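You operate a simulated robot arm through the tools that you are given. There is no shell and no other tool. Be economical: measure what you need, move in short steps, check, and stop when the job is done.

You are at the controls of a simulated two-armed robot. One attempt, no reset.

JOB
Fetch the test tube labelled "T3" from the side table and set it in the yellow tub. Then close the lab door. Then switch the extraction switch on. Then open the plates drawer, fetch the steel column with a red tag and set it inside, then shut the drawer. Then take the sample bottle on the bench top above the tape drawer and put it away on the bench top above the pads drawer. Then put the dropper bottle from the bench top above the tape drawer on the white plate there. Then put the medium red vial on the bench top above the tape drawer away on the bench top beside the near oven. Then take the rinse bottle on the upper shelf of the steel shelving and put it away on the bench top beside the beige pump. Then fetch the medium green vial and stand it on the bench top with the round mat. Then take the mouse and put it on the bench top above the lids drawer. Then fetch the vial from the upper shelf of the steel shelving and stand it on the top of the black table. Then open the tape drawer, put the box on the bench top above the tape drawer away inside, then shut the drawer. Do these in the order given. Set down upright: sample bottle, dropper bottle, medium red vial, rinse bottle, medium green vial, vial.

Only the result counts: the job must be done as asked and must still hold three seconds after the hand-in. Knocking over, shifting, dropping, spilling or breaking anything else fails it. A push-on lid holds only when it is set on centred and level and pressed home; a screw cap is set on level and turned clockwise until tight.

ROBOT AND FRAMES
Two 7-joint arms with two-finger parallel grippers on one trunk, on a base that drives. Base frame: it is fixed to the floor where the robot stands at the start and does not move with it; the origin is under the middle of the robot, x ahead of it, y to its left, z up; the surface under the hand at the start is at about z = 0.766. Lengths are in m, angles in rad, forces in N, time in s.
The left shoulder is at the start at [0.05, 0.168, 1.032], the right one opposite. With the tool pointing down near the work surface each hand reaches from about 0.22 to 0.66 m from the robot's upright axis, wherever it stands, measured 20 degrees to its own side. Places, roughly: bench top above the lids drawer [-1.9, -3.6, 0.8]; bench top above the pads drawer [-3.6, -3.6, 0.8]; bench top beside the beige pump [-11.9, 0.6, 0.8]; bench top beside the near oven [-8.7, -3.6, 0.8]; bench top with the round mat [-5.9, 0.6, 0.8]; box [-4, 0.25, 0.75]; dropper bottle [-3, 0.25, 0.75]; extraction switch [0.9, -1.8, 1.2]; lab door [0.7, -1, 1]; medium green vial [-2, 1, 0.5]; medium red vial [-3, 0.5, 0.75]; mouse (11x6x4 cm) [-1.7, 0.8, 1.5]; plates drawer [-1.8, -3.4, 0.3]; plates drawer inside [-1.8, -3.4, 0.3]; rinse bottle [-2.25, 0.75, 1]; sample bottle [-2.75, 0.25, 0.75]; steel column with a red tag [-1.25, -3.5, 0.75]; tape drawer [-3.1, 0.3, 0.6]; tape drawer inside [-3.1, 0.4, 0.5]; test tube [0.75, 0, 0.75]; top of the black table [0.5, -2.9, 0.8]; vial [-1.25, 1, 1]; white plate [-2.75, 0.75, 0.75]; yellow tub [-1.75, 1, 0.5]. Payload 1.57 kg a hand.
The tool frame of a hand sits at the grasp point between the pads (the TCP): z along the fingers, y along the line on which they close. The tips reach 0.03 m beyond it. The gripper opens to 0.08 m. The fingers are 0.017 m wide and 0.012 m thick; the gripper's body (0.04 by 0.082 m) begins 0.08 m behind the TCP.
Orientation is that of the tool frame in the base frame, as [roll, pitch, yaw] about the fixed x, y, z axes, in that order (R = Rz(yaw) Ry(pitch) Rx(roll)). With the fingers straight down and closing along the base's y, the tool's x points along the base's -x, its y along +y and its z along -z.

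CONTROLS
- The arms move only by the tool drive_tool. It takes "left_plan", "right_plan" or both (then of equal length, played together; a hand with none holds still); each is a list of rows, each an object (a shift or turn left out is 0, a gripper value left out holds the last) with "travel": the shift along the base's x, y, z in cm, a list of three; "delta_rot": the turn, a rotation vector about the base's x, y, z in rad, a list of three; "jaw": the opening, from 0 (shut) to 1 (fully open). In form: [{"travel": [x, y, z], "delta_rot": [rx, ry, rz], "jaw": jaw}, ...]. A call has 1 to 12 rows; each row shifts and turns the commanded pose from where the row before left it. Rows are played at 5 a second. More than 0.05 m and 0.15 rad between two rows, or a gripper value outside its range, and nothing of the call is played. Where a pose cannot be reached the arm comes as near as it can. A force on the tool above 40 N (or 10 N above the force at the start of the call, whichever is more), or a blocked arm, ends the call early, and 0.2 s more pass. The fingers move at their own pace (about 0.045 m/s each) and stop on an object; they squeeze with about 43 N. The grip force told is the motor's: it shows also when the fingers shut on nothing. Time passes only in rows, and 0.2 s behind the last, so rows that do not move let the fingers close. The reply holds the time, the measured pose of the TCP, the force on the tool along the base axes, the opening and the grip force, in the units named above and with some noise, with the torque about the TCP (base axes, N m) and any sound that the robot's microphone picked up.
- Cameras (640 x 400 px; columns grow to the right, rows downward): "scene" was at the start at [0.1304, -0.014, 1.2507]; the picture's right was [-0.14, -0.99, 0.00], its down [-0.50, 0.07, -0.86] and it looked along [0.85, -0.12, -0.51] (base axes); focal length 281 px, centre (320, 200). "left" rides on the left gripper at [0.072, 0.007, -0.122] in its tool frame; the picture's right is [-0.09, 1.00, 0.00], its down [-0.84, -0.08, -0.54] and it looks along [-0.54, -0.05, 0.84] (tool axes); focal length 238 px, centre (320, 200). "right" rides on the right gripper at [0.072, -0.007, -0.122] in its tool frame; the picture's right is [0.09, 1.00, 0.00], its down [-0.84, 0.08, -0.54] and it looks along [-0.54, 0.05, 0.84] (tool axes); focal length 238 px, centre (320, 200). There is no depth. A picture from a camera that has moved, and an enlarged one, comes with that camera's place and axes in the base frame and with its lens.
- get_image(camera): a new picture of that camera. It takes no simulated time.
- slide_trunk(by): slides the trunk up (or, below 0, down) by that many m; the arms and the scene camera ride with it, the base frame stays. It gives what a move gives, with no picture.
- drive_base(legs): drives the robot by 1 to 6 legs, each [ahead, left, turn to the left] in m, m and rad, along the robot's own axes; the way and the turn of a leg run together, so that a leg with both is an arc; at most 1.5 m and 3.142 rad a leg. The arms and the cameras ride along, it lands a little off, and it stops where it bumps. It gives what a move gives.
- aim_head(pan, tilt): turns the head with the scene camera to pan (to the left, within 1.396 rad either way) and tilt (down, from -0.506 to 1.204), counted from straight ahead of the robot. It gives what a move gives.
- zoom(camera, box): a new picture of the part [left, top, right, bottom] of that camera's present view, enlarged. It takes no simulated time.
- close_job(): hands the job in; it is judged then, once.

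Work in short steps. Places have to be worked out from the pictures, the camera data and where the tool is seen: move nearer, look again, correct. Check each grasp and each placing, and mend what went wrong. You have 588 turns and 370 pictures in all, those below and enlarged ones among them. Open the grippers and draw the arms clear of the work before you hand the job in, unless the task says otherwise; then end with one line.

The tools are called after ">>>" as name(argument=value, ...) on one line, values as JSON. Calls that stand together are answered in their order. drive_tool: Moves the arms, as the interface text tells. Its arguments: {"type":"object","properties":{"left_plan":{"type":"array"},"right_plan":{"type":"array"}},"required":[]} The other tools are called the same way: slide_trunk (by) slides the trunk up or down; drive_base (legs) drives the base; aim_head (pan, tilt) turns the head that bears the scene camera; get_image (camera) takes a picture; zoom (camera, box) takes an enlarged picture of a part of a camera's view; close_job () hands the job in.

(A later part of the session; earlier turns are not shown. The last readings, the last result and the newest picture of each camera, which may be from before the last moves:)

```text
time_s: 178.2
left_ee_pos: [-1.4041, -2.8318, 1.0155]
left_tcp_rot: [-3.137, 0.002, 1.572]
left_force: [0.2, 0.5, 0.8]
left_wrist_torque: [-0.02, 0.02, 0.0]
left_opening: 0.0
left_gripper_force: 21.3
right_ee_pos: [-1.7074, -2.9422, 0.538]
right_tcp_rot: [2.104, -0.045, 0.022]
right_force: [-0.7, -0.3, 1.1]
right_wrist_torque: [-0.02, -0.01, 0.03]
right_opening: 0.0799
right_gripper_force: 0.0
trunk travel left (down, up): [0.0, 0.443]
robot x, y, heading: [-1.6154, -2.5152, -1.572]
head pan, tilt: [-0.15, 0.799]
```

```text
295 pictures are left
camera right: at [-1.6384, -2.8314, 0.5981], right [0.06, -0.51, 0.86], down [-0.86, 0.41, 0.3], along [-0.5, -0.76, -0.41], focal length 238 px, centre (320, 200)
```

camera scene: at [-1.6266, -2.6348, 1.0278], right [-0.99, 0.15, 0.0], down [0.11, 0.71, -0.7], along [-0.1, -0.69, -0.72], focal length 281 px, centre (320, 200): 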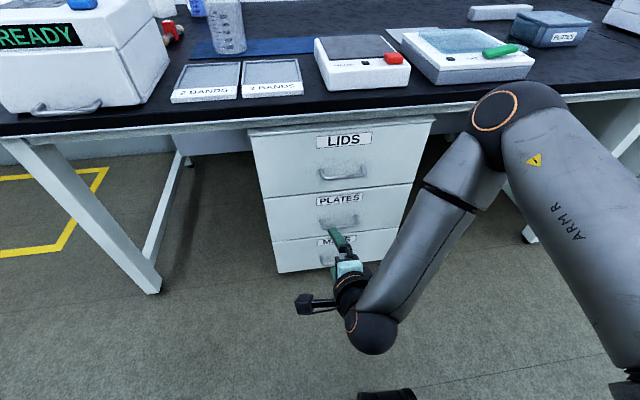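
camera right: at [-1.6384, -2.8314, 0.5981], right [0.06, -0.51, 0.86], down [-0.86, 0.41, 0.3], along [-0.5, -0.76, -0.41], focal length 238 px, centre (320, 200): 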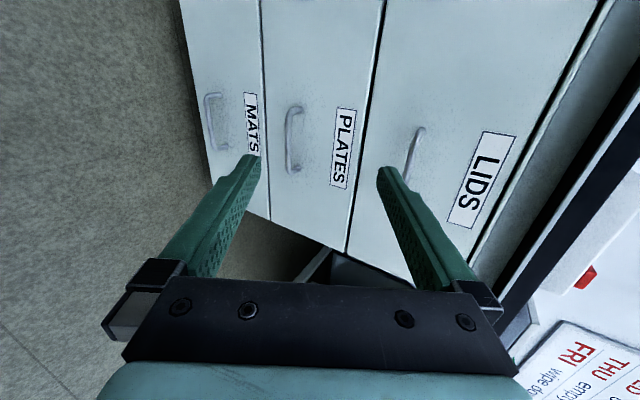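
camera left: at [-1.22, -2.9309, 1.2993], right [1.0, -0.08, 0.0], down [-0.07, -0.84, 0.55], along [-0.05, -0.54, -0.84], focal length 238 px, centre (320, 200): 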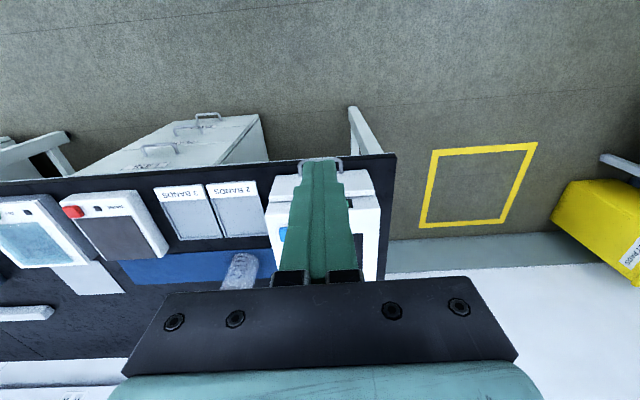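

The hand camera confirms the bar at ≈[-1.755, -3.152, 0.364]. I move to a pre-grasp just before it, flattening the tilt and narrowing the jaws.

>>> drive_tool(right_plan=[{"travel": [-1.2, -2.5, -3], "delta_rot": [-0.12, 0, 0], "jaw": 0.6}, {"travel": [-1.2, -2.5, -3], "delta_rot": [-0.12, 0, 0]}, {"travel": [-1.2, -2.5, -3]}, {"travel": [-1.2, -2.5, -3]}, {"travel": [-1.0, -2, -3]}, {"travel": [0, 0, 0]}])

>>> get_image(camera="right")

>>> zoom(camera="scene", box=[260, 170, 420, 290])

```text
time_s: 179.6
left_ee_pos: [-1.4041, -2.8332, 1.0161]
left_tcp_rot: [-3.139, 0.001, 1.574]
left_force: [-1.3, -0.3, 0.2]
left_wrist_torque: [0.03, 0.02, 0.01]
left_opening: 0.0
left_gripper_force: 21.3
right_ee_pos: [-1.6119, -3.0469, 0.5046]
right_tcp_rot: [1.872, -0.037, 0.024]
right_force: [0.2, 0.4, 0.4]
right_wrist_torque: [-0.01, 0.02, -0.01]
right_opening: 0.0478
right_gripper_force: 0.0
right hand out of reach, approached as far as the arm can: row 1, 2, 3, 4, 5
trunk travel left (down, up): [0.0, 0.443]
robot x, y, heading: [-1.6178, -2.5131, -1.569]
head pan, tilt: [-0.15, 0.799]
```

```text
294 pictures are left
camera right: at [-1.5425, -2.9255, 0.537], right [0.06, -0.29, 0.95], down [-0.86, 0.47, 0.2], along [-0.51, -0.83, -0.22], focal length 238 px, centre (320, 200)
```

right: 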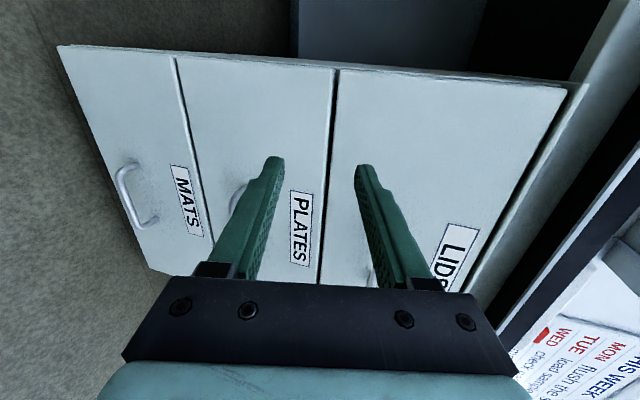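

```text
3.33 times, centred on (340, 230) of scene
camera zoom: at [-1.6266, -2.6348, 1.0277], right [-0.99, 0.15, 0.0], down [0.11, 0.71, -0.7], along [-0.1, -0.69, -0.72], focal length 938 px, centre (253, 100)
```

zoom: 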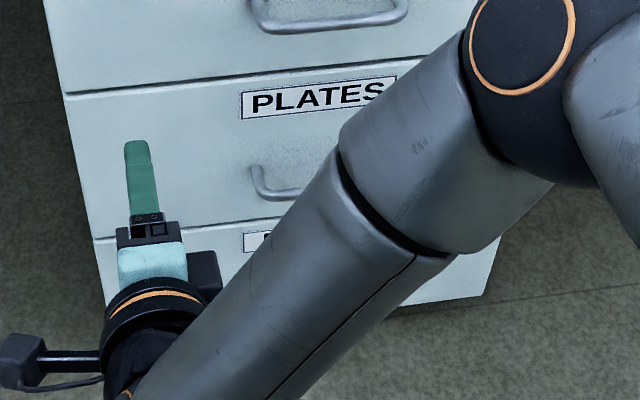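

A flat tool is beyond the arm's reach at that height; a 45° tilt will do, with one finger passing behind the bar. I retilt and move to the pre-grasp.

>>> drive_tool(right_plan=[{"travel": [0, 4, 2], "delta_rot": [0.121, 0, 0], "jaw": 0.35}, {"travel": [-3, 2, 0], "delta_rot": [0.121, 0, 0]}, {"travel": [-3, 0, -1], "delta_rot": [0.121, 0, 0]}, {"travel": [-3, 0, -1], "delta_rot": [0.121, 0, 0]}, {"travel": [-3, -3, -2]}, {"travel": [-3.3, -3, -2]}, {"travel": [0, -2.5, -2]}, {"travel": [0, 0, 0]}])

>>> get_image(camera="right")

>>> zoom(camera="scene", box=[260, 120, 420, 290])

```text
time_s: 181.4
left_ee_pos: [-1.4059, -2.8319, 1.0168]
left_tcp_rot: [-3.139, 0.001, 1.573]
left_force: [-0.8, 0.3, 0.9]
left_wrist_torque: [0.0, -0.01, -0.02]
left_opening: 0.0
left_gripper_force: 21.3
right_ee_pos: [-1.7654, -3.0742, 0.4457]
right_tcp_rot: [2.347, -0.053, 0.016]
right_force: [0.2, 0.5, 0.4]
right_wrist_torque: [0.04, -0.02, -0.02]
right_opening: 0.0279
right_gripper_force: 0.1
trunk travel left (down, up): [0.0, 0.443]
robot x, y, heading: [-1.6141, -2.517, -1.574]
head pan, tilt: [-0.15, 0.799]
```

```text
292 pictures are left
camera right: at [-1.6985, -2.9816, 0.5307], right [0.07, -0.7, 0.72], down [-0.86, 0.32, 0.39], along [-0.5, -0.64, -0.58], focal length 238 px, centre (320, 200)
```

right: 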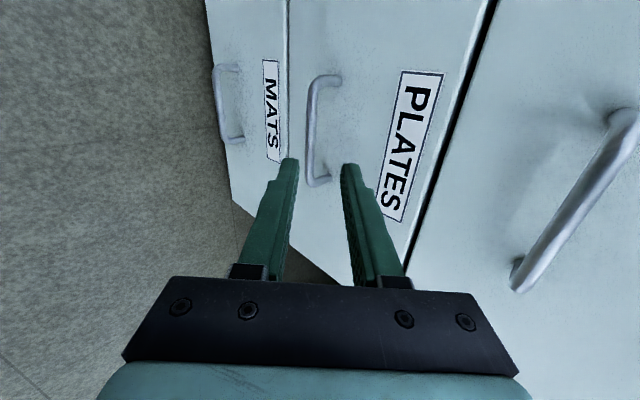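

```text
2.35 times, centred on (340, 205) of scene
camera zoom: at [-1.6267, -2.6348, 1.0277], right [-0.99, 0.15, 0.0], down [0.11, 0.71, -0.7], along [-0.1, -0.69, -0.72], focal length 662 px, centre (273, 188)
```

zoom: 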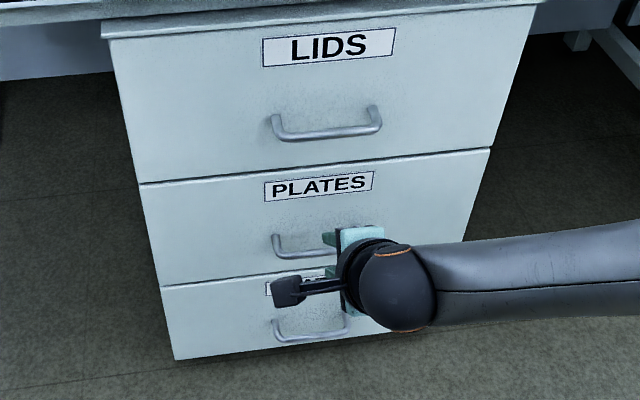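

Pre-grasp reached, bar between the fingertips. I advance along the tool axis the last ~10 cm and close.

>>> drive_tool(right_plan=[{"travel": [0, -1.0, -1.8]}, {"travel": [0, -1.5, -1.6]}, {"travel": [0, -1.5, -1.5]}, {"travel": [0, -1.3, -1.4]}, {"travel": [0, -1.2, -1.3]}, {"travel": [0, 0, 0]}])

>>> get_image(camera="right")

```text
time_s: 182.8
left_ee_pos: [-1.4047, -2.8317, 1.0156]
left_tcp_rot: [-3.136, 0.002, 1.572]
left_force: [-0.3, -0.3, -0.5]
left_wrist_torque: [0.0, 0.04, 0.0]
left_opening: 0.0001
left_gripper_force: 21.5
right_ee_pos: [-1.7644, -3.1396, 0.3689]
right_tcp_rot: [2.345, -0.054, 0.015]
right_force: [-0.2, 0.2, -0.6]
right_wrist_torque: [-0.01, -0.01, 0.01]
right_opening: 0.028
right_gripper_force: 0.0
trunk travel left (down, up): [0.0, 0.443]
robot x, y, heading: [-1.6151, -2.5142, -1.57]
head pan, tilt: [-0.15, 0.799]
```

```text
290 pictures are left
camera right: at [-1.6975, -3.0466, 0.454], right [0.06, -0.7, 0.72], down [-0.86, 0.32, 0.39], along [-0.5, -0.64, -0.58], focal length 238 px, centre (320, 200)
```

right: 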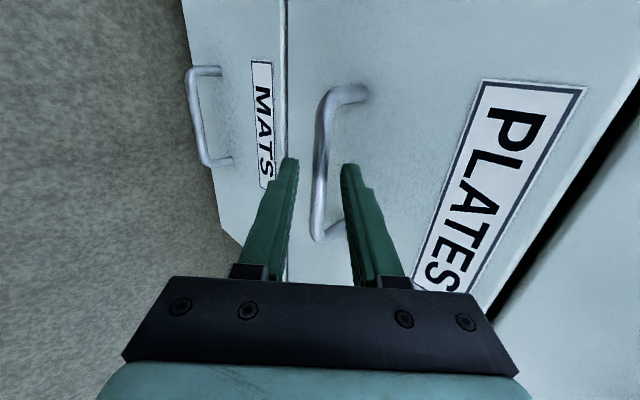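

The bar is between the fingers. I close on it.

>>> drive_tool(right_plan=[{"jaw": 0}, {"travel": [0, 0, 0]}, {"travel": [0, 0, 0]}, {"travel": [0, 0, 0]}])

```text
time_s: 183.8
left_ee_pos: [-1.4051, -2.8321, 1.0158]
left_tcp_rot: [-3.137, 0.001, 1.573]
left_force: [0.0, -0.3, -0.5]
left_wrist_torque: [0.01, -0.02, 0.01]
left_opening: 0.0
left_gripper_force: 21.2
right_ee_pos: [-1.7657, -3.1416, 0.3706]
right_tcp_rot: [2.346, -0.052, 0.016]
right_force: [0.6, -0.7, -1.8]
right_wrist_torque: [-0.01, 0.4, 0.35]
right_opening: 0.0111
right_gripper_force: 28.4
trunk travel left (down, up): [0.0, 0.443]
robot x, y, heading: [-1.6171, -2.5145, -1.576]
head pan, tilt: [-0.15, 0.799]
```

Bar gripped (opening 0.011). I pull out with the arm in small steps.

>>> drive_tool(right_plan=[{"travel": [0, 1, 0]}, {"travel": [0, 1.2, 0]}, {"travel": [0, 1.2, 0]}, {"travel": [0, 1.2, 0]}, {"travel": [0, 1.2, 0]}, {"travel": [0, 1.2, 0]}, {"travel": [0, 1.2, 0]}, {"travel": [0, 1.2, 0]}])

>>> get_image(camera="scene")

```text
time_s: 185.6
left_ee_pos: [-1.4049, -2.8326, 1.0151]
left_tcp_rot: [-3.137, 0.002, 1.572]
left_force: [-0.4, 0.0, -0.2]
left_wrist_torque: [0.02, 0.01, -0.01]
left_opening: 0.0
left_gripper_force: 21.2
right_ee_pos: [-1.7647, -3.1069, 0.3699]
right_tcp_rot: [2.354, -0.046, 0.009]
right_force: [-4.5, 0.1, -0.1]
right_wrist_torque: [0.0, 0.45, 0.25]
right_opening: 0.0111
right_gripper_force: 28.3
right hand out of reach, approached as far as the arm can: row 4, 5, 6, 7, 8
trunk travel left (down, up): [0.0, 0.443]
robot x, y, heading: [-1.6168, -2.518, -1.572]
head pan, tilt: [-0.15, 0.799]
```

```text
289 pictures are left
camera scene: at [-1.6266, -2.6347, 1.0277], right [-0.99, 0.15, 0.0], down [0.11, 0.71, -0.7], along [-0.1, -0.69, -0.72], focal length 281 px, centre (320, 200)
```

scene: 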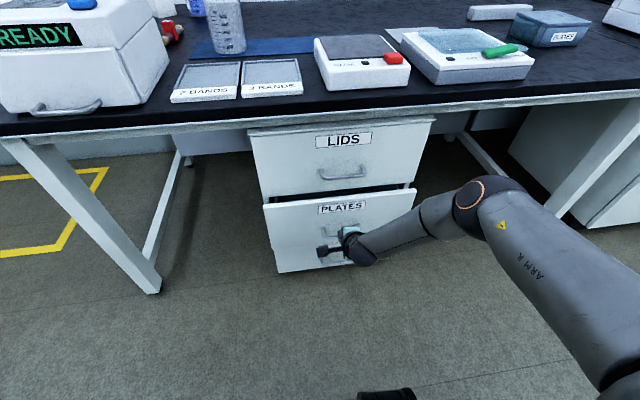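

The drawer comes out. The arm is at its limit, so I pull by driving back 0.25 m.

>>> drive_base(legs=[[-0.12, 0, 0]])

>>> drive_base(legs=[[-0.13, 0, 0]])

>>> get_image(camera="scene")

```text
time_s: 186.8
left_ee_pos: [-1.4046, -2.7139, 1.0155]
left_tcp_rot: [-3.138, 0.001, 1.571]
left_force: [0.1, 0.2, 0.6]
left_wrist_torque: [-0.03, 0.02, -0.01]
left_opening: 0.0
left_gripper_force: 21.3
right_ee_pos: [-1.7647, -2.988, 0.3697]
right_tcp_rot: [2.355, -0.049, 0.011]
right_force: [-0.3, 1.3, 1.4]
right_wrist_torque: [-0.01, 0.33, 0.38]
right_opening: 0.011
right_gripper_force: 28.9
trunk travel left (down, up): [0.0, 0.443]
robot x, y, heading: [-1.6183, -2.3964, -1.574]
head pan, tilt: [-0.15, 0.799]
```

```text
time_s: 188.1
left_ee_pos: [-1.4057, -2.5859, 1.0151]
left_tcp_rot: [-3.138, 0.001, 1.571]
left_force: [-0.2, -0.8, 0.3]
left_wrist_torque: [-0.01, -0.02, -0.02]
left_opening: 0.0001
left_gripper_force: 21.2
right_ee_pos: [-1.7645, -2.8604, 0.3687]
right_tcp_rot: [2.356, -0.048, 0.009]
right_force: [2.1, 1.1, 0.7]
right_wrist_torque: [0.02, 0.18, 0.48]
right_opening: 0.0107
right_gripper_force: 29.3
trunk travel left (down, up): [0.0, 0.443]
robot x, y, heading: [-1.6184, -2.2641, -1.567]
head pan, tilt: [-0.15, 0.799]
```

```text
288 pictures are left
camera scene: at [-1.6267, -2.3874, 1.0278], right [-0.99, 0.15, 0.0], down [0.11, 0.71, -0.7], along [-0.11, -0.69, -0.72], focal length 281 px, centre (320, 200)
```

scene: 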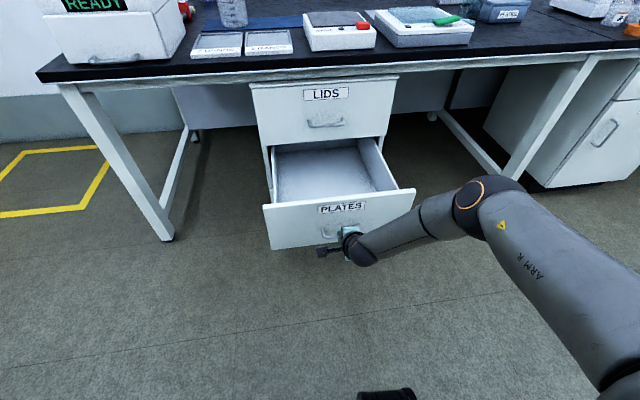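

Drawer open ~0.28 m. I release and retract along the tool axis.

>>> drive_tool(right_plan=[{"jaw": 0.35}, {"travel": [0, 0, 0]}, {"travel": [0, 1.5, 1.5]}, {"travel": [0, 2, 2]}, {"travel": [0, 2, 2]}, {"travel": [0, 2, 2]}, {"travel": [0, 0, 3]}])

>>> get_image(camera="right")

```text
time_s: 189.7
left_ee_pos: [-1.4059, -2.5864, 1.0161]
left_tcp_rot: [-3.138, 0.003, 1.57]
left_force: [-0.4, 0.7, 0.7]
left_wrist_torque: [-0.02, 0.0, 0.01]
left_opening: 0.0002
left_gripper_force: 21.7
right_ee_pos: [-1.7618, -2.7917, 0.4675]
right_tcp_rot: [2.354, -0.048, 0.011]
right_force: [0.9, -0.4, 0.4]
right_wrist_torque: [0.03, 0.01, 0.01]
right_opening: 0.0276
right_gripper_force: 0.0
right hand out of reach, approached as far as the arm can: row 4
trunk travel left (down, up): [0.0, 0.443]
robot x, y, heading: [-1.6157, -2.2696, -1.576]
head pan, tilt: [-0.15, 0.799]
```

```text
287 pictures are left
camera right: at [-1.6952, -2.6979, 0.5526], right [0.07, -0.7, 0.71], down [-0.86, 0.32, 0.4], along [-0.51, -0.64, -0.58], focal length 238 px, centre (320, 200)
```

right: 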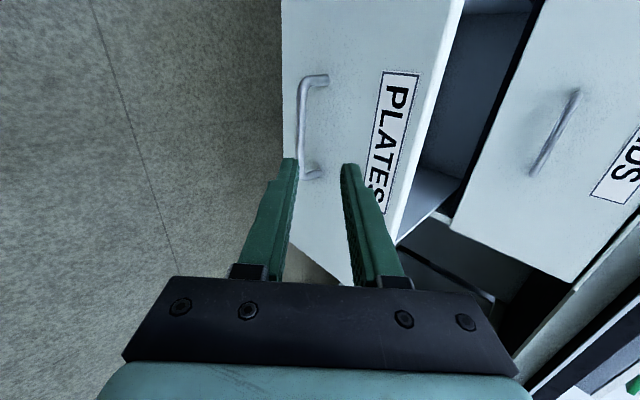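

Free of the handle. I raise the trunk, bring the hand back to pointing down with the camera forward, and move to x≈-1.2 for the column.

>>> slide_trunk(by=0.2)

>>> drive_tool(right_plan=[{"travel": [0, 0, 4], "delta_rot": [0.131, 0, 0]}, {"travel": [0, 0, 4], "delta_rot": [0.131, 0, 0]}, {"travel": [0, 0, 4], "delta_rot": [0.131, 0, 0]}, {"travel": [0, 0, 4], "delta_rot": [0.131, 0, 0]}, {"travel": [0, 0, 4], "delta_rot": [0.131, 0, 0]}, {"travel": [0, 0, 4], "delta_rot": [0.131, 0, 0]}, {"travel": [0, 0, 4]}, {"travel": [0, 0, 4]}, {"travel": [0, 0, 4]}, {"travel": [0, 0, 0]}])

>>> drive_tool(right_plan=[{"delta_rot": [0, 0, -0.145]}, {"delta_rot": [0, 0, -0.145]}, {"delta_rot": [0, 0, -0.145]}, {"delta_rot": [0, 0, -0.145]}, {"delta_rot": [0, 0, -0.145]}, {"delta_rot": [0, 0, -0.145]}, {"delta_rot": [0, 0, -0.145]}, {"delta_rot": [0, 0, -0.145]}, {"delta_rot": [0, 0, -0.145]}, {"delta_rot": [0, 0, -0.145]}, {"delta_rot": [0, 0, -0.145]}, {"delta_rot": [0, 0, -0.145], "jaw": 0.9}])

>>> drive_base(legs=[[0.0, 0.38, 0], [0.3, 0, 0]])

>>> aim_head(pan=0.0, tilt=0.7)

>>> get_image(camera="scene")

```text
time_s: 191.9
left_ee_pos: [-1.4051, -2.5855, 1.2149]
left_tcp_rot: [-3.139, 0.001, 1.571]
left_force: [0.5, 0.3, 0.2]
left_wrist_torque: [-0.02, 0.01, -0.01]
left_opening: 0.0
left_gripper_force: 21.3
right_ee_pos: [-1.7634, -2.79, 0.6672]
right_tcp_rot: [2.356, -0.049, 0.01]
right_force: [0.6, 0.3, -0.7]
right_wrist_torque: [0.03, 0.01, -0.02]
right_opening: 0.0278
right_gripper_force: 0.0
trunk travel left (down, up): [-0.2, 0.243]
robot x, y, heading: [-1.6172, -2.2685, -1.571]
head pan, tilt: [-0.15, 0.799]
```

```text
time_s: 194.1
left_ee_pos: [-1.4061, -2.5848, 1.2148]
left_tcp_rot: [-3.139, 0.002, 1.569]
left_force: [-0.3, -0.4, 0.0]
left_wrist_torque: [-0.01, 0.0, -0.03]
left_opening: 0.0003
left_gripper_force: 21.6
right_ee_pos: [-1.7629, -2.7893, 1.0225]
right_tcp_rot: [-3.142, -0.043, -0.027]
right_force: [0.7, -0.2, 0.2]
right_wrist_torque: [-0.01, 0.04, 0.01]
right_opening: 0.0282
right_gripper_force: 0.1
trunk travel left (down, up): [-0.2, 0.243]
robot x, y, heading: [-1.611, -2.2674, -1.572]
head pan, tilt: [-0.15, 0.799]
```

```text
time_s: 196.7
left_ee_pos: [-1.4058, -2.5854, 1.2159]
left_tcp_rot: [-3.137, -0.001, 1.57]
left_force: [-0.7, -0.3, 0.4]
left_wrist_torque: [0.01, -0.01, 0.0]
left_opening: 0.0
left_gripper_force: 21.3
right_ee_pos: [-1.7631, -2.7901, 1.0267]
right_tcp_rot: [3.141, -0.043, -1.77]
right_force: [-0.3, -0.6, 0.4]
right_wrist_torque: [-0.01, -0.01, -0.03]
right_opening: 0.0621
right_gripper_force: 0.1
trunk travel left (down, up): [-0.2, 0.243]
robot x, y, heading: [-1.6132, -2.2678, -1.57]
head pan, tilt: [-0.15, 0.799]
```

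```text
time_s: 202.2
left_ee_pos: [-1.0274, -2.884, 1.2165]
left_tcp_rot: [-3.137, 0.002, 1.563]
left_force: [-0.8, 0.3, -0.8]
left_wrist_torque: [0.01, 0.01, 0.02]
left_opening: 0.0
left_gripper_force: 21.3
right_ee_pos: [-1.3882, -3.0855, 1.0269]
right_tcp_rot: [3.14, -0.043, -1.774]
right_force: [0.3, -0.4, -0.6]
right_wrist_torque: [0.01, 0.03, 0.01]
right_opening: 0.0721
right_gripper_force: 0.0
trunk travel left (down, up): [-0.2, 0.243]
robot x, y, heading: [-1.236, -2.5581, -1.579]
head pan, tilt: [-0.15, 0.799]
```

```text
time_s: 202.9
left_ee_pos: [-1.0279, -2.8809, 1.2155]
left_tcp_rot: [-3.139, 0.001, 1.564]
left_force: [0.1, 0.4, -1.1]
left_wrist_torque: [0.03, 0.03, -0.01]
left_opening: 0.0
left_gripper_force: 21.4
right_ee_pos: [-1.388, -3.0844, 1.0271]
right_tcp_rot: [-3.141, -0.043, -1.775]
right_force: [0.2, 0.1, 0.4]
right_wrist_torque: [0.01, 0.03, -0.01]
right_opening: 0.0721
right_gripper_force: 0.0
trunk travel left (down, up): [-0.2, 0.243]
robot x, y, heading: [-1.2356, -2.5607, -1.575]
head pan, tilt: [0.0, 0.7]
```

```text
286 pictures are left
camera scene: at [-1.2363, -2.6883, 1.2359], right [-1.0, 0.01, 0.0], down [0.01, 0.64, -0.76], along [-0.01, -0.76, -0.64], focal length 281 px, centre (320, 200)
```

scene: 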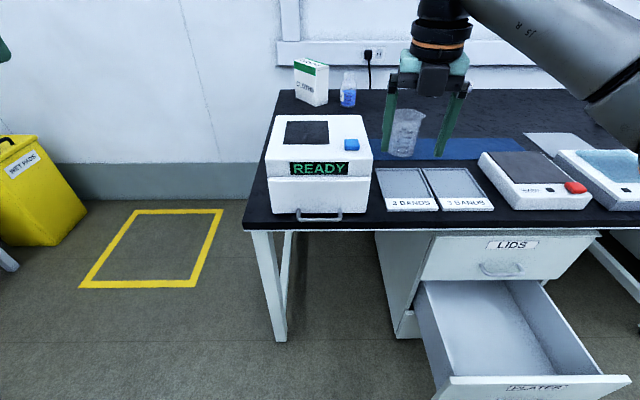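

Beaker top ≈0.91 and machine top ≈0.93; the hand at 1.03 clears them. I drive ahead to y≈-2.84 (slightly left for clearance from the open drawer).

>>> drive_base(legs=[[0.18, 0.08, 0]])

>>> drive_base(legs=[[0.1, 0.0, 0]])

>>> get_image(camera="right")

```text
time_s: 204.5
left_ee_pos: [-0.9512, -3.0672, 1.2161]
left_tcp_rot: [-3.138, 0.001, 1.563]
left_force: [0.2, -0.2, 0.5]
left_wrist_torque: [0.01, 0.0, 0.0]
left_opening: 0.0
left_gripper_force: 21.3
right_ee_pos: [-1.3101, -3.2709, 1.0271]
right_tcp_rot: [-3.141, -0.041, -1.774]
right_force: [-0.8, -1.0, 0.4]
right_wrist_torque: [-0.01, 0.01, 0.0]
right_opening: 0.0719
right_gripper_force: 0.1
trunk travel left (down, up): [-0.2, 0.243]
robot x, y, heading: [-1.1604, -2.749, -1.58]
head pan, tilt: [0.0, 0.7]
```

```text
time_s: 205.6
left_ee_pos: [-0.9509, -3.1645, 1.2154]
left_tcp_rot: [-3.139, 0.002, 1.566]
left_force: [0.6, -0.1, -0.4]
left_wrist_torque: [0.01, 0.0, 0.01]
left_opening: 0.0003
left_gripper_force: 21.7
right_ee_pos: [-1.3109, -3.3696, 1.0265]
right_tcp_rot: [3.141, -0.041, -1.771]
right_force: [-0.3, -0.6, -0.3]
right_wrist_torque: [-0.03, -0.02, -0.01]
right_opening: 0.0718
right_gripper_force: 0.0
trunk travel left (down, up): [-0.2, 0.243]
robot x, y, heading: [-1.1584, -2.8452, -1.58]
head pan, tilt: [0.0, 0.7]
```

```text
285 pictures are left
camera right: at [-1.3161, -3.4349, 1.1522], right [-0.99, 0.11, 0.0], down [0.09, 0.86, 0.51], along [0.05, 0.5, -0.86], focal length 238 px, centre (320, 200)
```

right: 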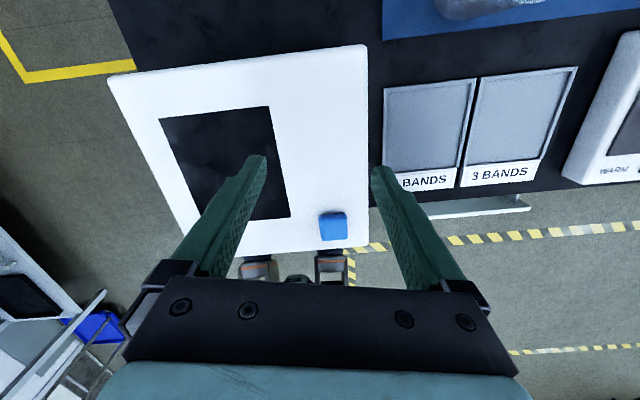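

No bump. I extend the hand forward over the machine towards the column.

>>> drive_tool(right_plan=[{"travel": [-0.8, -4, 0.5]}, {"travel": [-0.8, -4, 0]}, {"travel": [-0.8, -4, 0]}, {"travel": [-0.8, -4, 0]}, {"travel": [0, 0, 0]}])

>>> get_image(camera="right")

```text
time_s: 206.8
left_ee_pos: [-0.9502, -3.1637, 1.2168]
left_tcp_rot: [-3.139, 0.002, 1.565]
left_force: [0.4, -0.4, -0.9]
left_wrist_torque: [0.0, 0.0, -0.01]
left_opening: 0.0002
left_gripper_force: 21.1
right_ee_pos: [-1.3476, -3.4445, 1.0254]
right_tcp_rot: [3.14, -0.042, -1.77]
right_force: [-0.9, -0.2, 0.1]
right_wrist_torque: [-0.01, -0.01, 0.01]
right_opening: 0.072
right_gripper_force: 0.0
right hand out of reach, approached as far as the arm can: row 2, 3, 4
trunk travel left (down, up): [-0.2, 0.243]
robot x, y, heading: [-1.1586, -2.8449, -1.581]
head pan, tilt: [0.0, 0.7]
```

```text
284 pictures are left
camera right: at [-1.3521, -3.5104, 1.1503], right [-0.99, 0.11, 0.0], down [0.09, 0.86, 0.51], along [0.05, 0.5, -0.86], focal length 238 px, centre (320, 200)
```

right: 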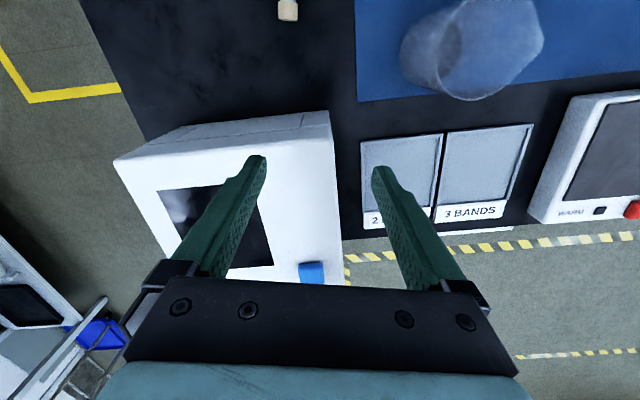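

The column's near end is at ≈[-1.322, -3.565]. I need ~14 cm more: I try driving a further 8 cm (it stops on a bump).

>>> drive_base(legs=[[0.07, 0.0, 0]])

```text
time_s: 207.8
left_ee_pos: [-0.9516, -3.2342, 1.217]
left_tcp_rot: [-3.138, 0.001, 1.565]
left_force: [0.4, 0.3, -0.6]
left_wrist_torque: [0.02, 0.01, 0.0]
left_opening: 0.0002
left_gripper_force: 21.9
right_ee_pos: [-1.347, -3.5141, 1.0241]
right_tcp_rot: [3.141, -0.041, -1.771]
right_force: [-0.8, -0.4, -0.6]
right_wrist_torque: [-0.01, 0.02, 0.01]
right_opening: 0.0724
right_gripper_force: 0.0
trunk travel left (down, up): [-0.2, 0.243]
robot x, y, heading: [-1.1605, -2.9108, -1.575]
head pan, tilt: [0.0, 0.7]
```

No bump (gap still fine). Now I tilt the hand 30° forward and extend.

>>> drive_tool(right_plan=[{"travel": [0.3, -1.5, 0], "delta_rot": [-0.127, 0.026, 0]}, {"travel": [0.3, -1.5, 0], "delta_rot": [-0.127, 0.026, 0]}, {"travel": [0.3, -1.5, 0], "delta_rot": [-0.127, 0.026, 0]}, {"travel": [0.3, -1.5, 0], "delta_rot": [-0.127, 0.026, 0]}, {"travel": [0.3, -1, 0]}, {"travel": [0, 0, 0]}])

>>> get_image(camera="right")

```text
time_s: 209.2
left_ee_pos: [-0.9533, -3.2338, 1.2164]
left_tcp_rot: [-3.138, 0.002, 1.564]
left_force: [0.1, -0.2, 0.8]
left_wrist_torque: [-0.02, 0.0, 0.01]
left_opening: 0.0
left_gripper_force: 21.3
right_ee_pos: [-1.3339, -3.5845, 1.0246]
right_tcp_rot: [-3.141, -0.561, -1.77]
right_force: [0.6, -0.1, 0.4]
right_wrist_torque: [0.0, 0.01, 0.02]
right_opening: 0.0719
right_gripper_force: 0.0
trunk travel left (down, up): [-0.2, 0.243]
robot x, y, heading: [-1.1628, -2.9142, -1.575]
head pan, tilt: [0.0, 0.7]
```

```text
283 pictures are left
camera right: at [-1.325, -3.5805, 1.1661], right [-0.99, 0.12, 0.05], down [0.12, 0.99, 0.01], along [-0.05, 0.02, -1.0], focal length 238 px, centre (320, 200)
```

right: 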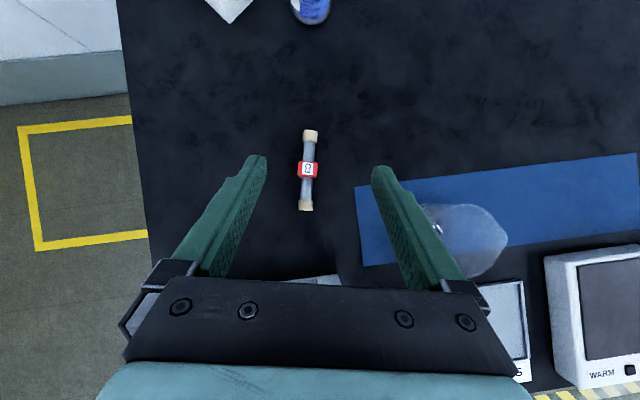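

The hand camera looks straight down on the column: centre [-1.330, -3.623], along the hand's forward axis. I descend to just above it, aiming at the steel part on the near side.

>>> drive_tool(right_plan=[{"travel": [0.5, 0, -4]}, {"travel": [0.5, 0, -4]}, {"travel": [0, 0, -4]}, {"travel": [0, 0, -4]}, {"travel": [0, 0, -3]}, {"travel": [0, 0, 0]}])

>>> get_image(camera="right")

```text
time_s: 210.6
left_ee_pos: [-0.9516, -3.2331, 1.2161]
left_tcp_rot: [-3.139, 0.003, 1.566]
left_force: [-0.4, 0.3, 0.8]
left_wrist_torque: [0.0, 0.0, 0.02]
left_opening: 0.0001
left_gripper_force: 21.2
right_ee_pos: [-1.3202, -3.5822, 0.8338]
right_tcp_rot: [3.141, -0.561, -1.772]
right_force: [1.5, 0.5, -0.7]
right_wrist_torque: [0.01, -0.02, 0.02]
right_opening: 0.0721
right_gripper_force: 0.1
trunk travel left (down, up): [-0.2, 0.243]
robot x, y, heading: [-1.1568, -2.9159, -1.578]
head pan, tilt: [0.0, 0.7]
```

```text
282 pictures are left
camera right: at [-1.3114, -3.5795, 0.975], right [-0.99, 0.12, 0.05], down [0.12, 0.99, 0.01], along [-0.05, 0.02, -1.0], focal length 238 px, centre (320, 200)
```

right: 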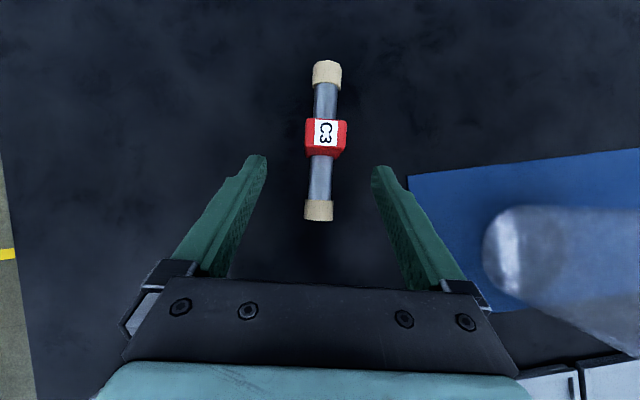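

Alignment is good on the steel section by the near side. I descend to z≈0.798 and close.

>>> drive_tool(right_plan=[{"travel": [0, 0, -2]}, {"travel": [0, 0, -1.6]}, {"travel": [0, 0, 0], "jaw": 0}, {"travel": [0, 0, 0]}, {"travel": [0, 0, 0]}, {"travel": [0, 0, 0]}, {"travel": [0, 0, 0]}])

>>> get_image(camera="right")

```text
time_s: 212.2
left_ee_pos: [-0.9523, -3.2341, 1.2157]
left_tcp_rot: [-3.137, 0.001, 1.565]
left_force: [0.0, -0.3, 1.6]
left_wrist_torque: [0.0, -0.02, -0.01]
left_opening: 0.0002
left_gripper_force: 21.5
right_ee_pos: [-1.3193, -3.5824, 0.7988]
right_tcp_rot: [3.142, -0.56, -1.773]
right_force: [0.2, 0.4, -0.7]
right_wrist_torque: [0.01, 0.01, -0.04]
right_opening: 0.0212
right_gripper_force: 32.1
trunk travel left (down, up): [-0.2, 0.243]
robot x, y, heading: [-1.1629, -2.9179, -1.573]
head pan, tilt: [0.0, 0.7]
```

```text
281 pictures are left
camera right: at [-1.3117, -3.5784, 0.9406], right [-0.99, 0.12, 0.05], down [0.12, 0.99, 0.01], along [-0.05, 0.02, -1.0], focal length 238 px, centre (320, 200)
```

right: 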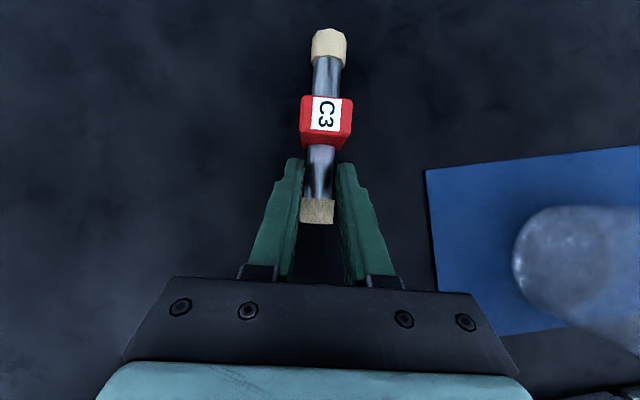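

Column gripped (0.021). I lift it 24 cm straight up and then drive back.

>>> drive_tool(right_plan=[{"travel": [0, 0, 2]}, {"travel": [0, 0, 4]}, {"travel": [0, 0, 4]}, {"travel": [0, 0, 4]}, {"travel": [0, 0, 4]}, {"travel": [0, 0, 4]}, {"travel": [0, 0, 3]}, {"travel": [0, 0, 0]}])

>>> get_image(camera="right")

>>> drive_base(legs=[[-0.5, 0.0, 0]])

```text
time_s: 214.0
left_ee_pos: [-0.952, -3.2326, 1.2158]
left_tcp_rot: [-3.137, 0.003, 1.566]
left_force: [-0.4, 0.1, -0.2]
left_wrist_torque: [0.03, 0.0, 0.0]
left_opening: 0.0
left_gripper_force: 21.7
right_ee_pos: [-1.3248, -3.5818, 1.0502]
right_tcp_rot: [3.141, -0.56, -1.771]
right_force: [0.4, 0.1, -1.2]
right_wrist_torque: [0.04, -0.02, -0.01]
right_opening: 0.0212
right_gripper_force: 34.3
trunk travel left (down, up): [-0.2, 0.243]
robot x, y, heading: [-1.1599, -2.9138, -1.576]
head pan, tilt: [0.0, 0.7]
```

```text
280 pictures are left
camera right: at [-1.315, -3.5795, 1.1919], right [-0.99, 0.12, 0.05], down [0.12, 0.99, 0.01], along [-0.05, 0.02, -1.0], focal length 238 px, centre (320, 200)
```

right: 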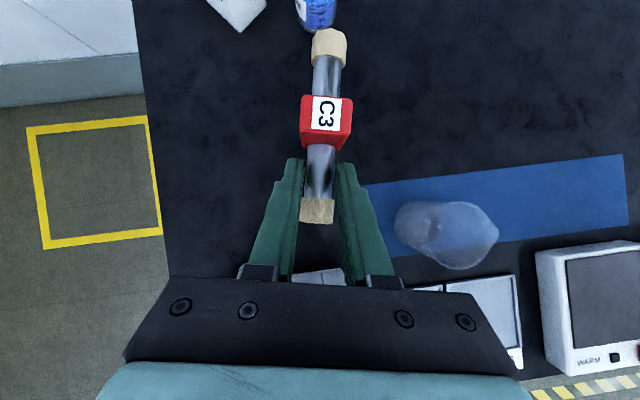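

```text
time_s: 217.0
left_ee_pos: [-0.9473, -2.7338, 1.2156]
left_tcp_rot: [-3.139, 0.003, 1.588]
left_force: [1.0, 0.4, 0.1]
left_wrist_torque: [0.01, -0.02, -0.02]
left_opening: 0.0
left_gripper_force: 21.4
right_ee_pos: [-1.311, -3.0901, 1.0494]
right_tcp_rot: [3.141, -0.558, -1.752]
right_force: [-0.1, -0.7, -0.5]
right_wrist_torque: [0.04, 0.0, -0.02]
right_opening: 0.0208
right_gripper_force: 34.1
trunk travel left (down, up): [-0.2, 0.243]
robot x, y, heading: [-1.1623, -2.4171, -1.549]
head pan, tilt: [0.0, 0.7]
```

I un-tilt the hand and yaw it so the column will lie along the drawer's width, clear of the bench edge and drawer front.

>>> drive_tool(right_plan=[{"travel": [0, 2, 0], "delta_rot": [0.137, -0.025, 0]}, {"travel": [0, 2, 0], "delta_rot": [0.137, -0.025, 0]}, {"travel": [0, 2, 0], "delta_rot": [0.137, -0.025, 0]}, {"travel": [0, 2, 0], "delta_rot": [0.137, -0.025, 0]}, {"delta_rot": [0, 0, 0.145]}, {"delta_rot": [0, 0, 0.145]}, {"delta_rot": [0, 0, 0.145]}, {"delta_rot": [0, 0, 0.145]}, {"delta_rot": [0, 0, 0.145]}, {"delta_rot": [0, 0, 0.145]}, {"delta_rot": [0, 0, 0.145]}, {"delta_rot": [0, 0, 0.145]}])

>>> drive_tool(right_plan=[{"delta_rot": [0, 0, 0.145]}, {"delta_rot": [0, 0, 0.145]}, {"delta_rot": [0, 0, 0.145]}, {"delta_rot": [0, 0, 0.145]}, {"travel": [0, 0, 0]}])

>>> drive_base(legs=[[0.03, -0.45, -0.02]])

>>> aim_head(pan=-0.2, tilt=0.8)

>>> get_image(camera="scene")

```text
time_s: 219.6
left_ee_pos: [-0.9478, -2.7326, 1.2163]
left_tcp_rot: [-3.137, 0.002, 1.586]
left_force: [-0.2, -0.4, -0.1]
left_wrist_torque: [0.01, 0.0, 0.0]
left_opening: 0.0
left_gripper_force: 21.5
right_ee_pos: [-1.3163, -3.0008, 1.0482]
right_tcp_rot: [-3.141, -0.005, -0.588]
right_force: [0.3, -0.5, -0.5]
right_wrist_torque: [0.01, 0.0, -0.01]
right_opening: 0.021
right_gripper_force: 33.9
right hand out of reach, approached as far as the arm can: row 4
trunk travel left (down, up): [-0.2, 0.243]
robot x, y, heading: [-1.1621, -2.4212, -1.56]
head pan, tilt: [0.0, 0.7]
```

```text
time_s: 220.8
left_ee_pos: [-0.9487, -2.7326, 1.216]
left_tcp_rot: [-3.138, 0.004, 1.587]
left_force: [0.1, 0.4, -0.1]
left_wrist_torque: [0.01, -0.01, 0.01]
left_opening: 0.0
left_gripper_force: 21.3
right_ee_pos: [-1.3149, -3.0009, 1.0483]
right_tcp_rot: [3.14, -0.005, -0.01]
right_force: [0.3, 0.0, -0.6]
right_wrist_torque: [-0.03, 0.01, 0.04]
right_opening: 0.0212
right_gripper_force: 34.1
trunk travel left (down, up): [-0.2, 0.243]
robot x, y, heading: [-1.1631, -2.4176, -1.559]
head pan, tilt: [0.0, 0.7]
```

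```text
time_s: 225.3
left_ee_pos: [-1.4071, -2.7715, 1.2152]
left_tcp_rot: [-3.136, 0.003, 1.569]
left_force: [-0.3, -1.2, 0.4]
left_wrist_torque: [-0.03, -0.01, 0.02]
left_opening: 0.0
left_gripper_force: 21.2
right_ee_pos: [-1.7781, -3.0315, 1.0476]
right_tcp_rot: [3.141, -0.004, -0.028]
right_force: [0.4, 0.0, -2.0]
right_wrist_torque: [0.0, 0.04, -0.02]
right_opening: 0.0209
right_gripper_force: 34.6
trunk travel left (down, up): [-0.2, 0.243]
robot x, y, heading: [-1.6156, -2.452, -1.57]
head pan, tilt: [0.0, 0.7]
```

```text
time_s: 226.0
left_ee_pos: [-1.407, -2.7711, 1.2168]
left_tcp_rot: [-3.136, 0.003, 1.57]
left_force: [-0.9, 0.0, 0.2]
left_wrist_torque: [0.03, 0.0, -0.02]
left_opening: 0.0
left_gripper_force: 21.7
right_ee_pos: [-1.7785, -3.0315, 1.0489]
right_tcp_rot: [3.141, -0.004, -0.029]
right_force: [-0.3, -0.3, -0.3]
right_wrist_torque: [-0.01, 0.02, 0.02]
right_opening: 0.0207
right_gripper_force: 34.4
trunk travel left (down, up): [-0.2, 0.243]
robot x, y, heading: [-1.6141, -2.4521, -1.575]
head pan, tilt: [-0.201, 0.799]
```

```text
279 pictures are left
camera scene: at [-1.6307, -2.572, 1.2277], right [-0.98, 0.2, 0.0], down [0.14, 0.7, -0.7], along [-0.14, -0.68, -0.72], focal length 281 px, centre (320, 200)
```

scene: 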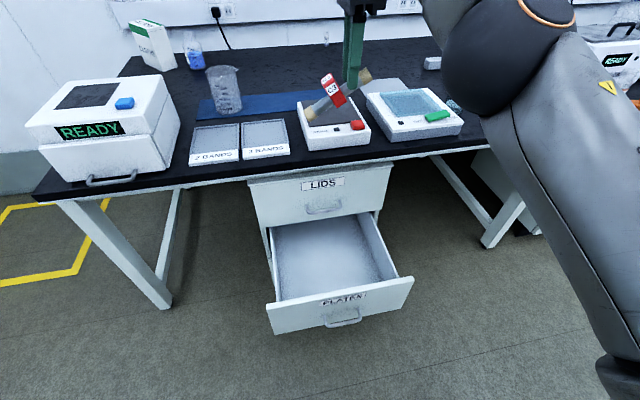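

I lower the trunk, then tilt the column level-ish and lower it into the drawer.

>>> slide_trunk(by=-0.2)

>>> drive_tool(right_plan=[{"travel": [0, 0, -4], "delta_rot": [0, -0.14, 0]}, {"travel": [0, 0, -4], "delta_rot": [0, -0.14, 0]}, {"travel": [0, 0, -4], "delta_rot": [0, -0.1, 0]}, {"travel": [0, 0, -4]}, {"travel": [0, 0, -4]}, {"travel": [0, 0, -4]}, {"travel": [0, 0, -4]}, {"travel": [0, 0, 0]}])

>>> get_image(camera="scene")

```text
time_s: 228.2
left_ee_pos: [-1.4061, -2.7708, 1.0166]
left_tcp_rot: [-3.137, 0.002, 1.569]
left_force: [-0.2, -0.5, -0.9]
left_wrist_torque: [0.01, 0.02, 0.0]
left_opening: 0.0
left_gripper_force: 21.8
right_ee_pos: [-1.7786, -3.0316, 0.8479]
right_tcp_rot: [3.141, -0.005, -0.028]
right_force: [0.7, 0.6, -0.6]
right_wrist_torque: [-0.02, -0.01, 0.03]
right_opening: 0.021
right_gripper_force: 34.2
trunk travel left (down, up): [0.0, 0.443]
robot x, y, heading: [-1.6174, -2.4536, -1.575]
head pan, tilt: [-0.201, 0.799]
```

```text
time_s: 230.0
left_ee_pos: [-1.405, -2.7707, 1.0161]
left_tcp_rot: [-3.139, 0.003, 1.569]
left_force: [-0.9, 0.2, 0.2]
left_wrist_torque: [0.0, 0.01, -0.01]
left_opening: 0.0001
left_gripper_force: 21.1
right_ee_pos: [-1.7797, -3.0324, 0.5661]
right_tcp_rot: [-3.131, -0.384, -0.029]
right_force: [0.4, 0.8, -1.4]
right_wrist_torque: [-0.01, -0.01, 0.0]
right_opening: 0.0211
right_gripper_force: 34.4
trunk travel left (down, up): [0.0, 0.443]
robot x, y, heading: [-1.6155, -2.4488, -1.574]
head pan, tilt: [-0.201, 0.799]
```

```text
278 pictures are left
camera scene: at [-1.6308, -2.572, 1.0277], right [-0.98, 0.2, 0.0], down [0.14, 0.7, -0.7], along [-0.14, -0.68, -0.72], focal length 281 px, centre (320, 200)
```

scene: 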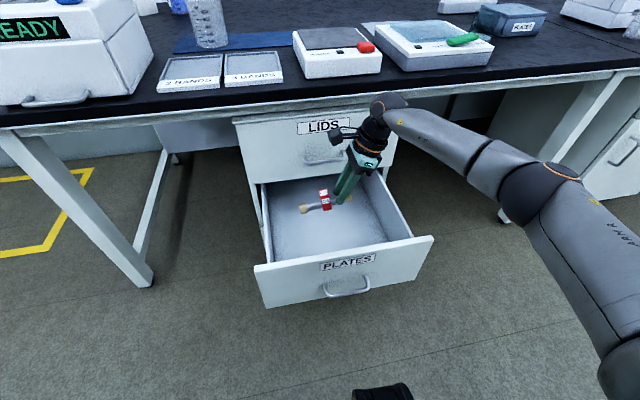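

>>> drive_tool(right_plan=[{"travel": [0, 0.3, -4]}, {"travel": [0, 0, -4]}, {"travel": [0, 0, -4]}, {"travel": [0, 0, -3]}, {"travel": [0, 0, -2]}, {"travel": [0, 0, -1]}, {"travel": [0, 0, -1]}, {"travel": [0, 0, -1]}, {"travel": [0, 0, 0]}])

>>> get_image(camera="right")

```text
time_s: 232.0
left_ee_pos: [-1.4067, -2.771, 1.0174]
left_tcp_rot: [-3.139, 0.001, 1.569]
left_force: [-0.6, 0.6, -0.1]
left_wrist_torque: [-0.02, 0.0, 0.02]
left_opening: 0.0001
left_gripper_force: 21.6
right_ee_pos: [-1.7784, -3.0152, 0.3677]
right_tcp_rot: [-3.128, -0.383, -0.03]
right_force: [-0.3, 0.9, -1.5]
right_wrist_torque: [0.03, 0.01, 0.01]
right_opening: 0.0216
right_gripper_force: 34.6
right hand out of reach, approached as far as the arm can: row 6, 7, 8
trunk travel left (down, up): [0.0, 0.443]
robot x, y, heading: [-1.6165, -2.451, -1.57]
head pan, tilt: [-0.201, 0.799]
```

```text
277 pictures are left
camera right: at [-1.7559, -3.0098, 0.5092], right [0.06, -1.0, 0.02], down [-0.98, -0.05, 0.19], along [-0.19, -0.03, -0.98], focal length 238 px, centre (320, 200)
```

right: 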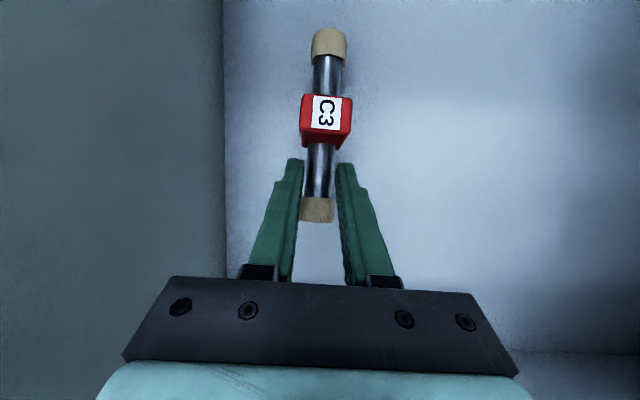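

Arm limit at z=0.368, still ~2–3 cm above the drawer floor. I drive 4 cm ahead and lower the rest by feel.

>>> drive_base(legs=[[0.04, 0.0, 0]])

>>> drive_tool(right_plan=[{"travel": [0, 1, -0.5]}, {"travel": [0, 1, -0.5]}, {"travel": [0, 0, -0.6]}, {"travel": [0, 0, -0.6]}, {"travel": [0, 0, -0.6]}, {"travel": [0, 0, -0.6]}, {"travel": [0, 0, 0]}])

```text
time_s: 232.8
left_ee_pos: [-1.406, -2.8104, 1.0162]
left_tcp_rot: [-3.138, 0.001, 1.568]
left_force: [-0.8, -0.1, 0.3]
left_wrist_torque: [-0.01, 0.0, 0.01]
left_opening: 0.0003
left_gripper_force: 21.7
right_ee_pos: [-1.7797, -3.0556, 0.3694]
right_tcp_rot: [-3.131, -0.384, -0.029]
right_force: [-0.1, -0.3, -0.8]
right_wrist_torque: [0.0, 0.0, -0.01]
right_opening: 0.0211
right_gripper_force: 34.5
trunk travel left (down, up): [0.0, 0.443]
robot x, y, heading: [-1.6146, -2.4951, -1.573]
head pan, tilt: [-0.201, 0.799]
```

```text
time_s: 234.4
left_ee_pos: [-1.406, -2.8096, 1.0161]
left_tcp_rot: [-3.139, 0.003, 1.569]
left_force: [-0.2, -0.4, -0.1]
left_wrist_torque: [0.01, -0.02, 0.01]
left_opening: 0.0
left_gripper_force: 21.0
right_ee_pos: [-1.7778, -3.0363, 0.3355]
right_tcp_rot: [-3.132, -0.383, -0.03]
right_force: [-2.5, -1.5, 10.3]
right_wrist_torque: [-0.12, -0.81, -0.12]
right_opening: 0.0212
right_gripper_force: 34.2
trunk travel left (down, up): [0.0, 0.443]
robot x, y, heading: [-1.6135, -2.4903, -1.575]
head pan, tilt: [-0.201, 0.799]
```

Contact (10 N) — the column touches the floor. I release and rise out.

>>> drive_tool(right_plan=[{"jaw": 0.35}, {"travel": [0, 0, 0]}, {"travel": [0, 0, 0]}, {"travel": [0, 0, 2]}, {"travel": [0, 0, 3]}, {"travel": [0, 0, 4]}, {"travel": [0, 0, 4]}, {"travel": [0, 0, 4]}, {"travel": [0, 0, 4]}, {"travel": [0, 0, 0]}])

>>> get_image(camera="right")

```text
time_s: 236.7
left_ee_pos: [-1.4049, -2.8099, 1.0153]
left_tcp_rot: [-3.14, 0.003, 1.569]
left_force: [-0.5, -0.8, -0.7]
left_wrist_torque: [0.01, 0.01, -0.03]
left_opening: 0.0001
left_gripper_force: 21.6
right_ee_pos: [-1.7749, -3.0343, 0.5452]
right_tcp_rot: [-3.129, -0.384, -0.03]
right_force: [-0.3, 0.5, 0.1]
right_wrist_torque: [0.01, 0.01, -0.04]
right_opening: 0.0282
right_gripper_force: 0.0
trunk travel left (down, up): [0.0, 0.443]
robot x, y, heading: [-1.6156, -2.4916, -1.574]
head pan, tilt: [-0.201, 0.799]
```

```text
276 pictures are left
camera right: at [-1.7529, -3.0288, 0.6862], right [0.06, -1.0, 0.02], down [-0.98, -0.05, 0.19], along [-0.19, -0.03, -0.98], focal length 238 px, centre (320, 200)
```

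right: 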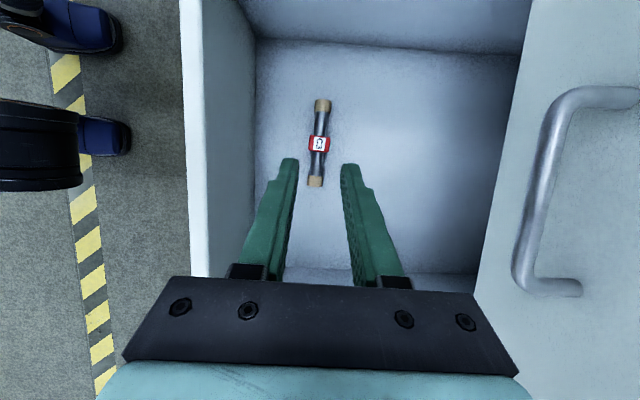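

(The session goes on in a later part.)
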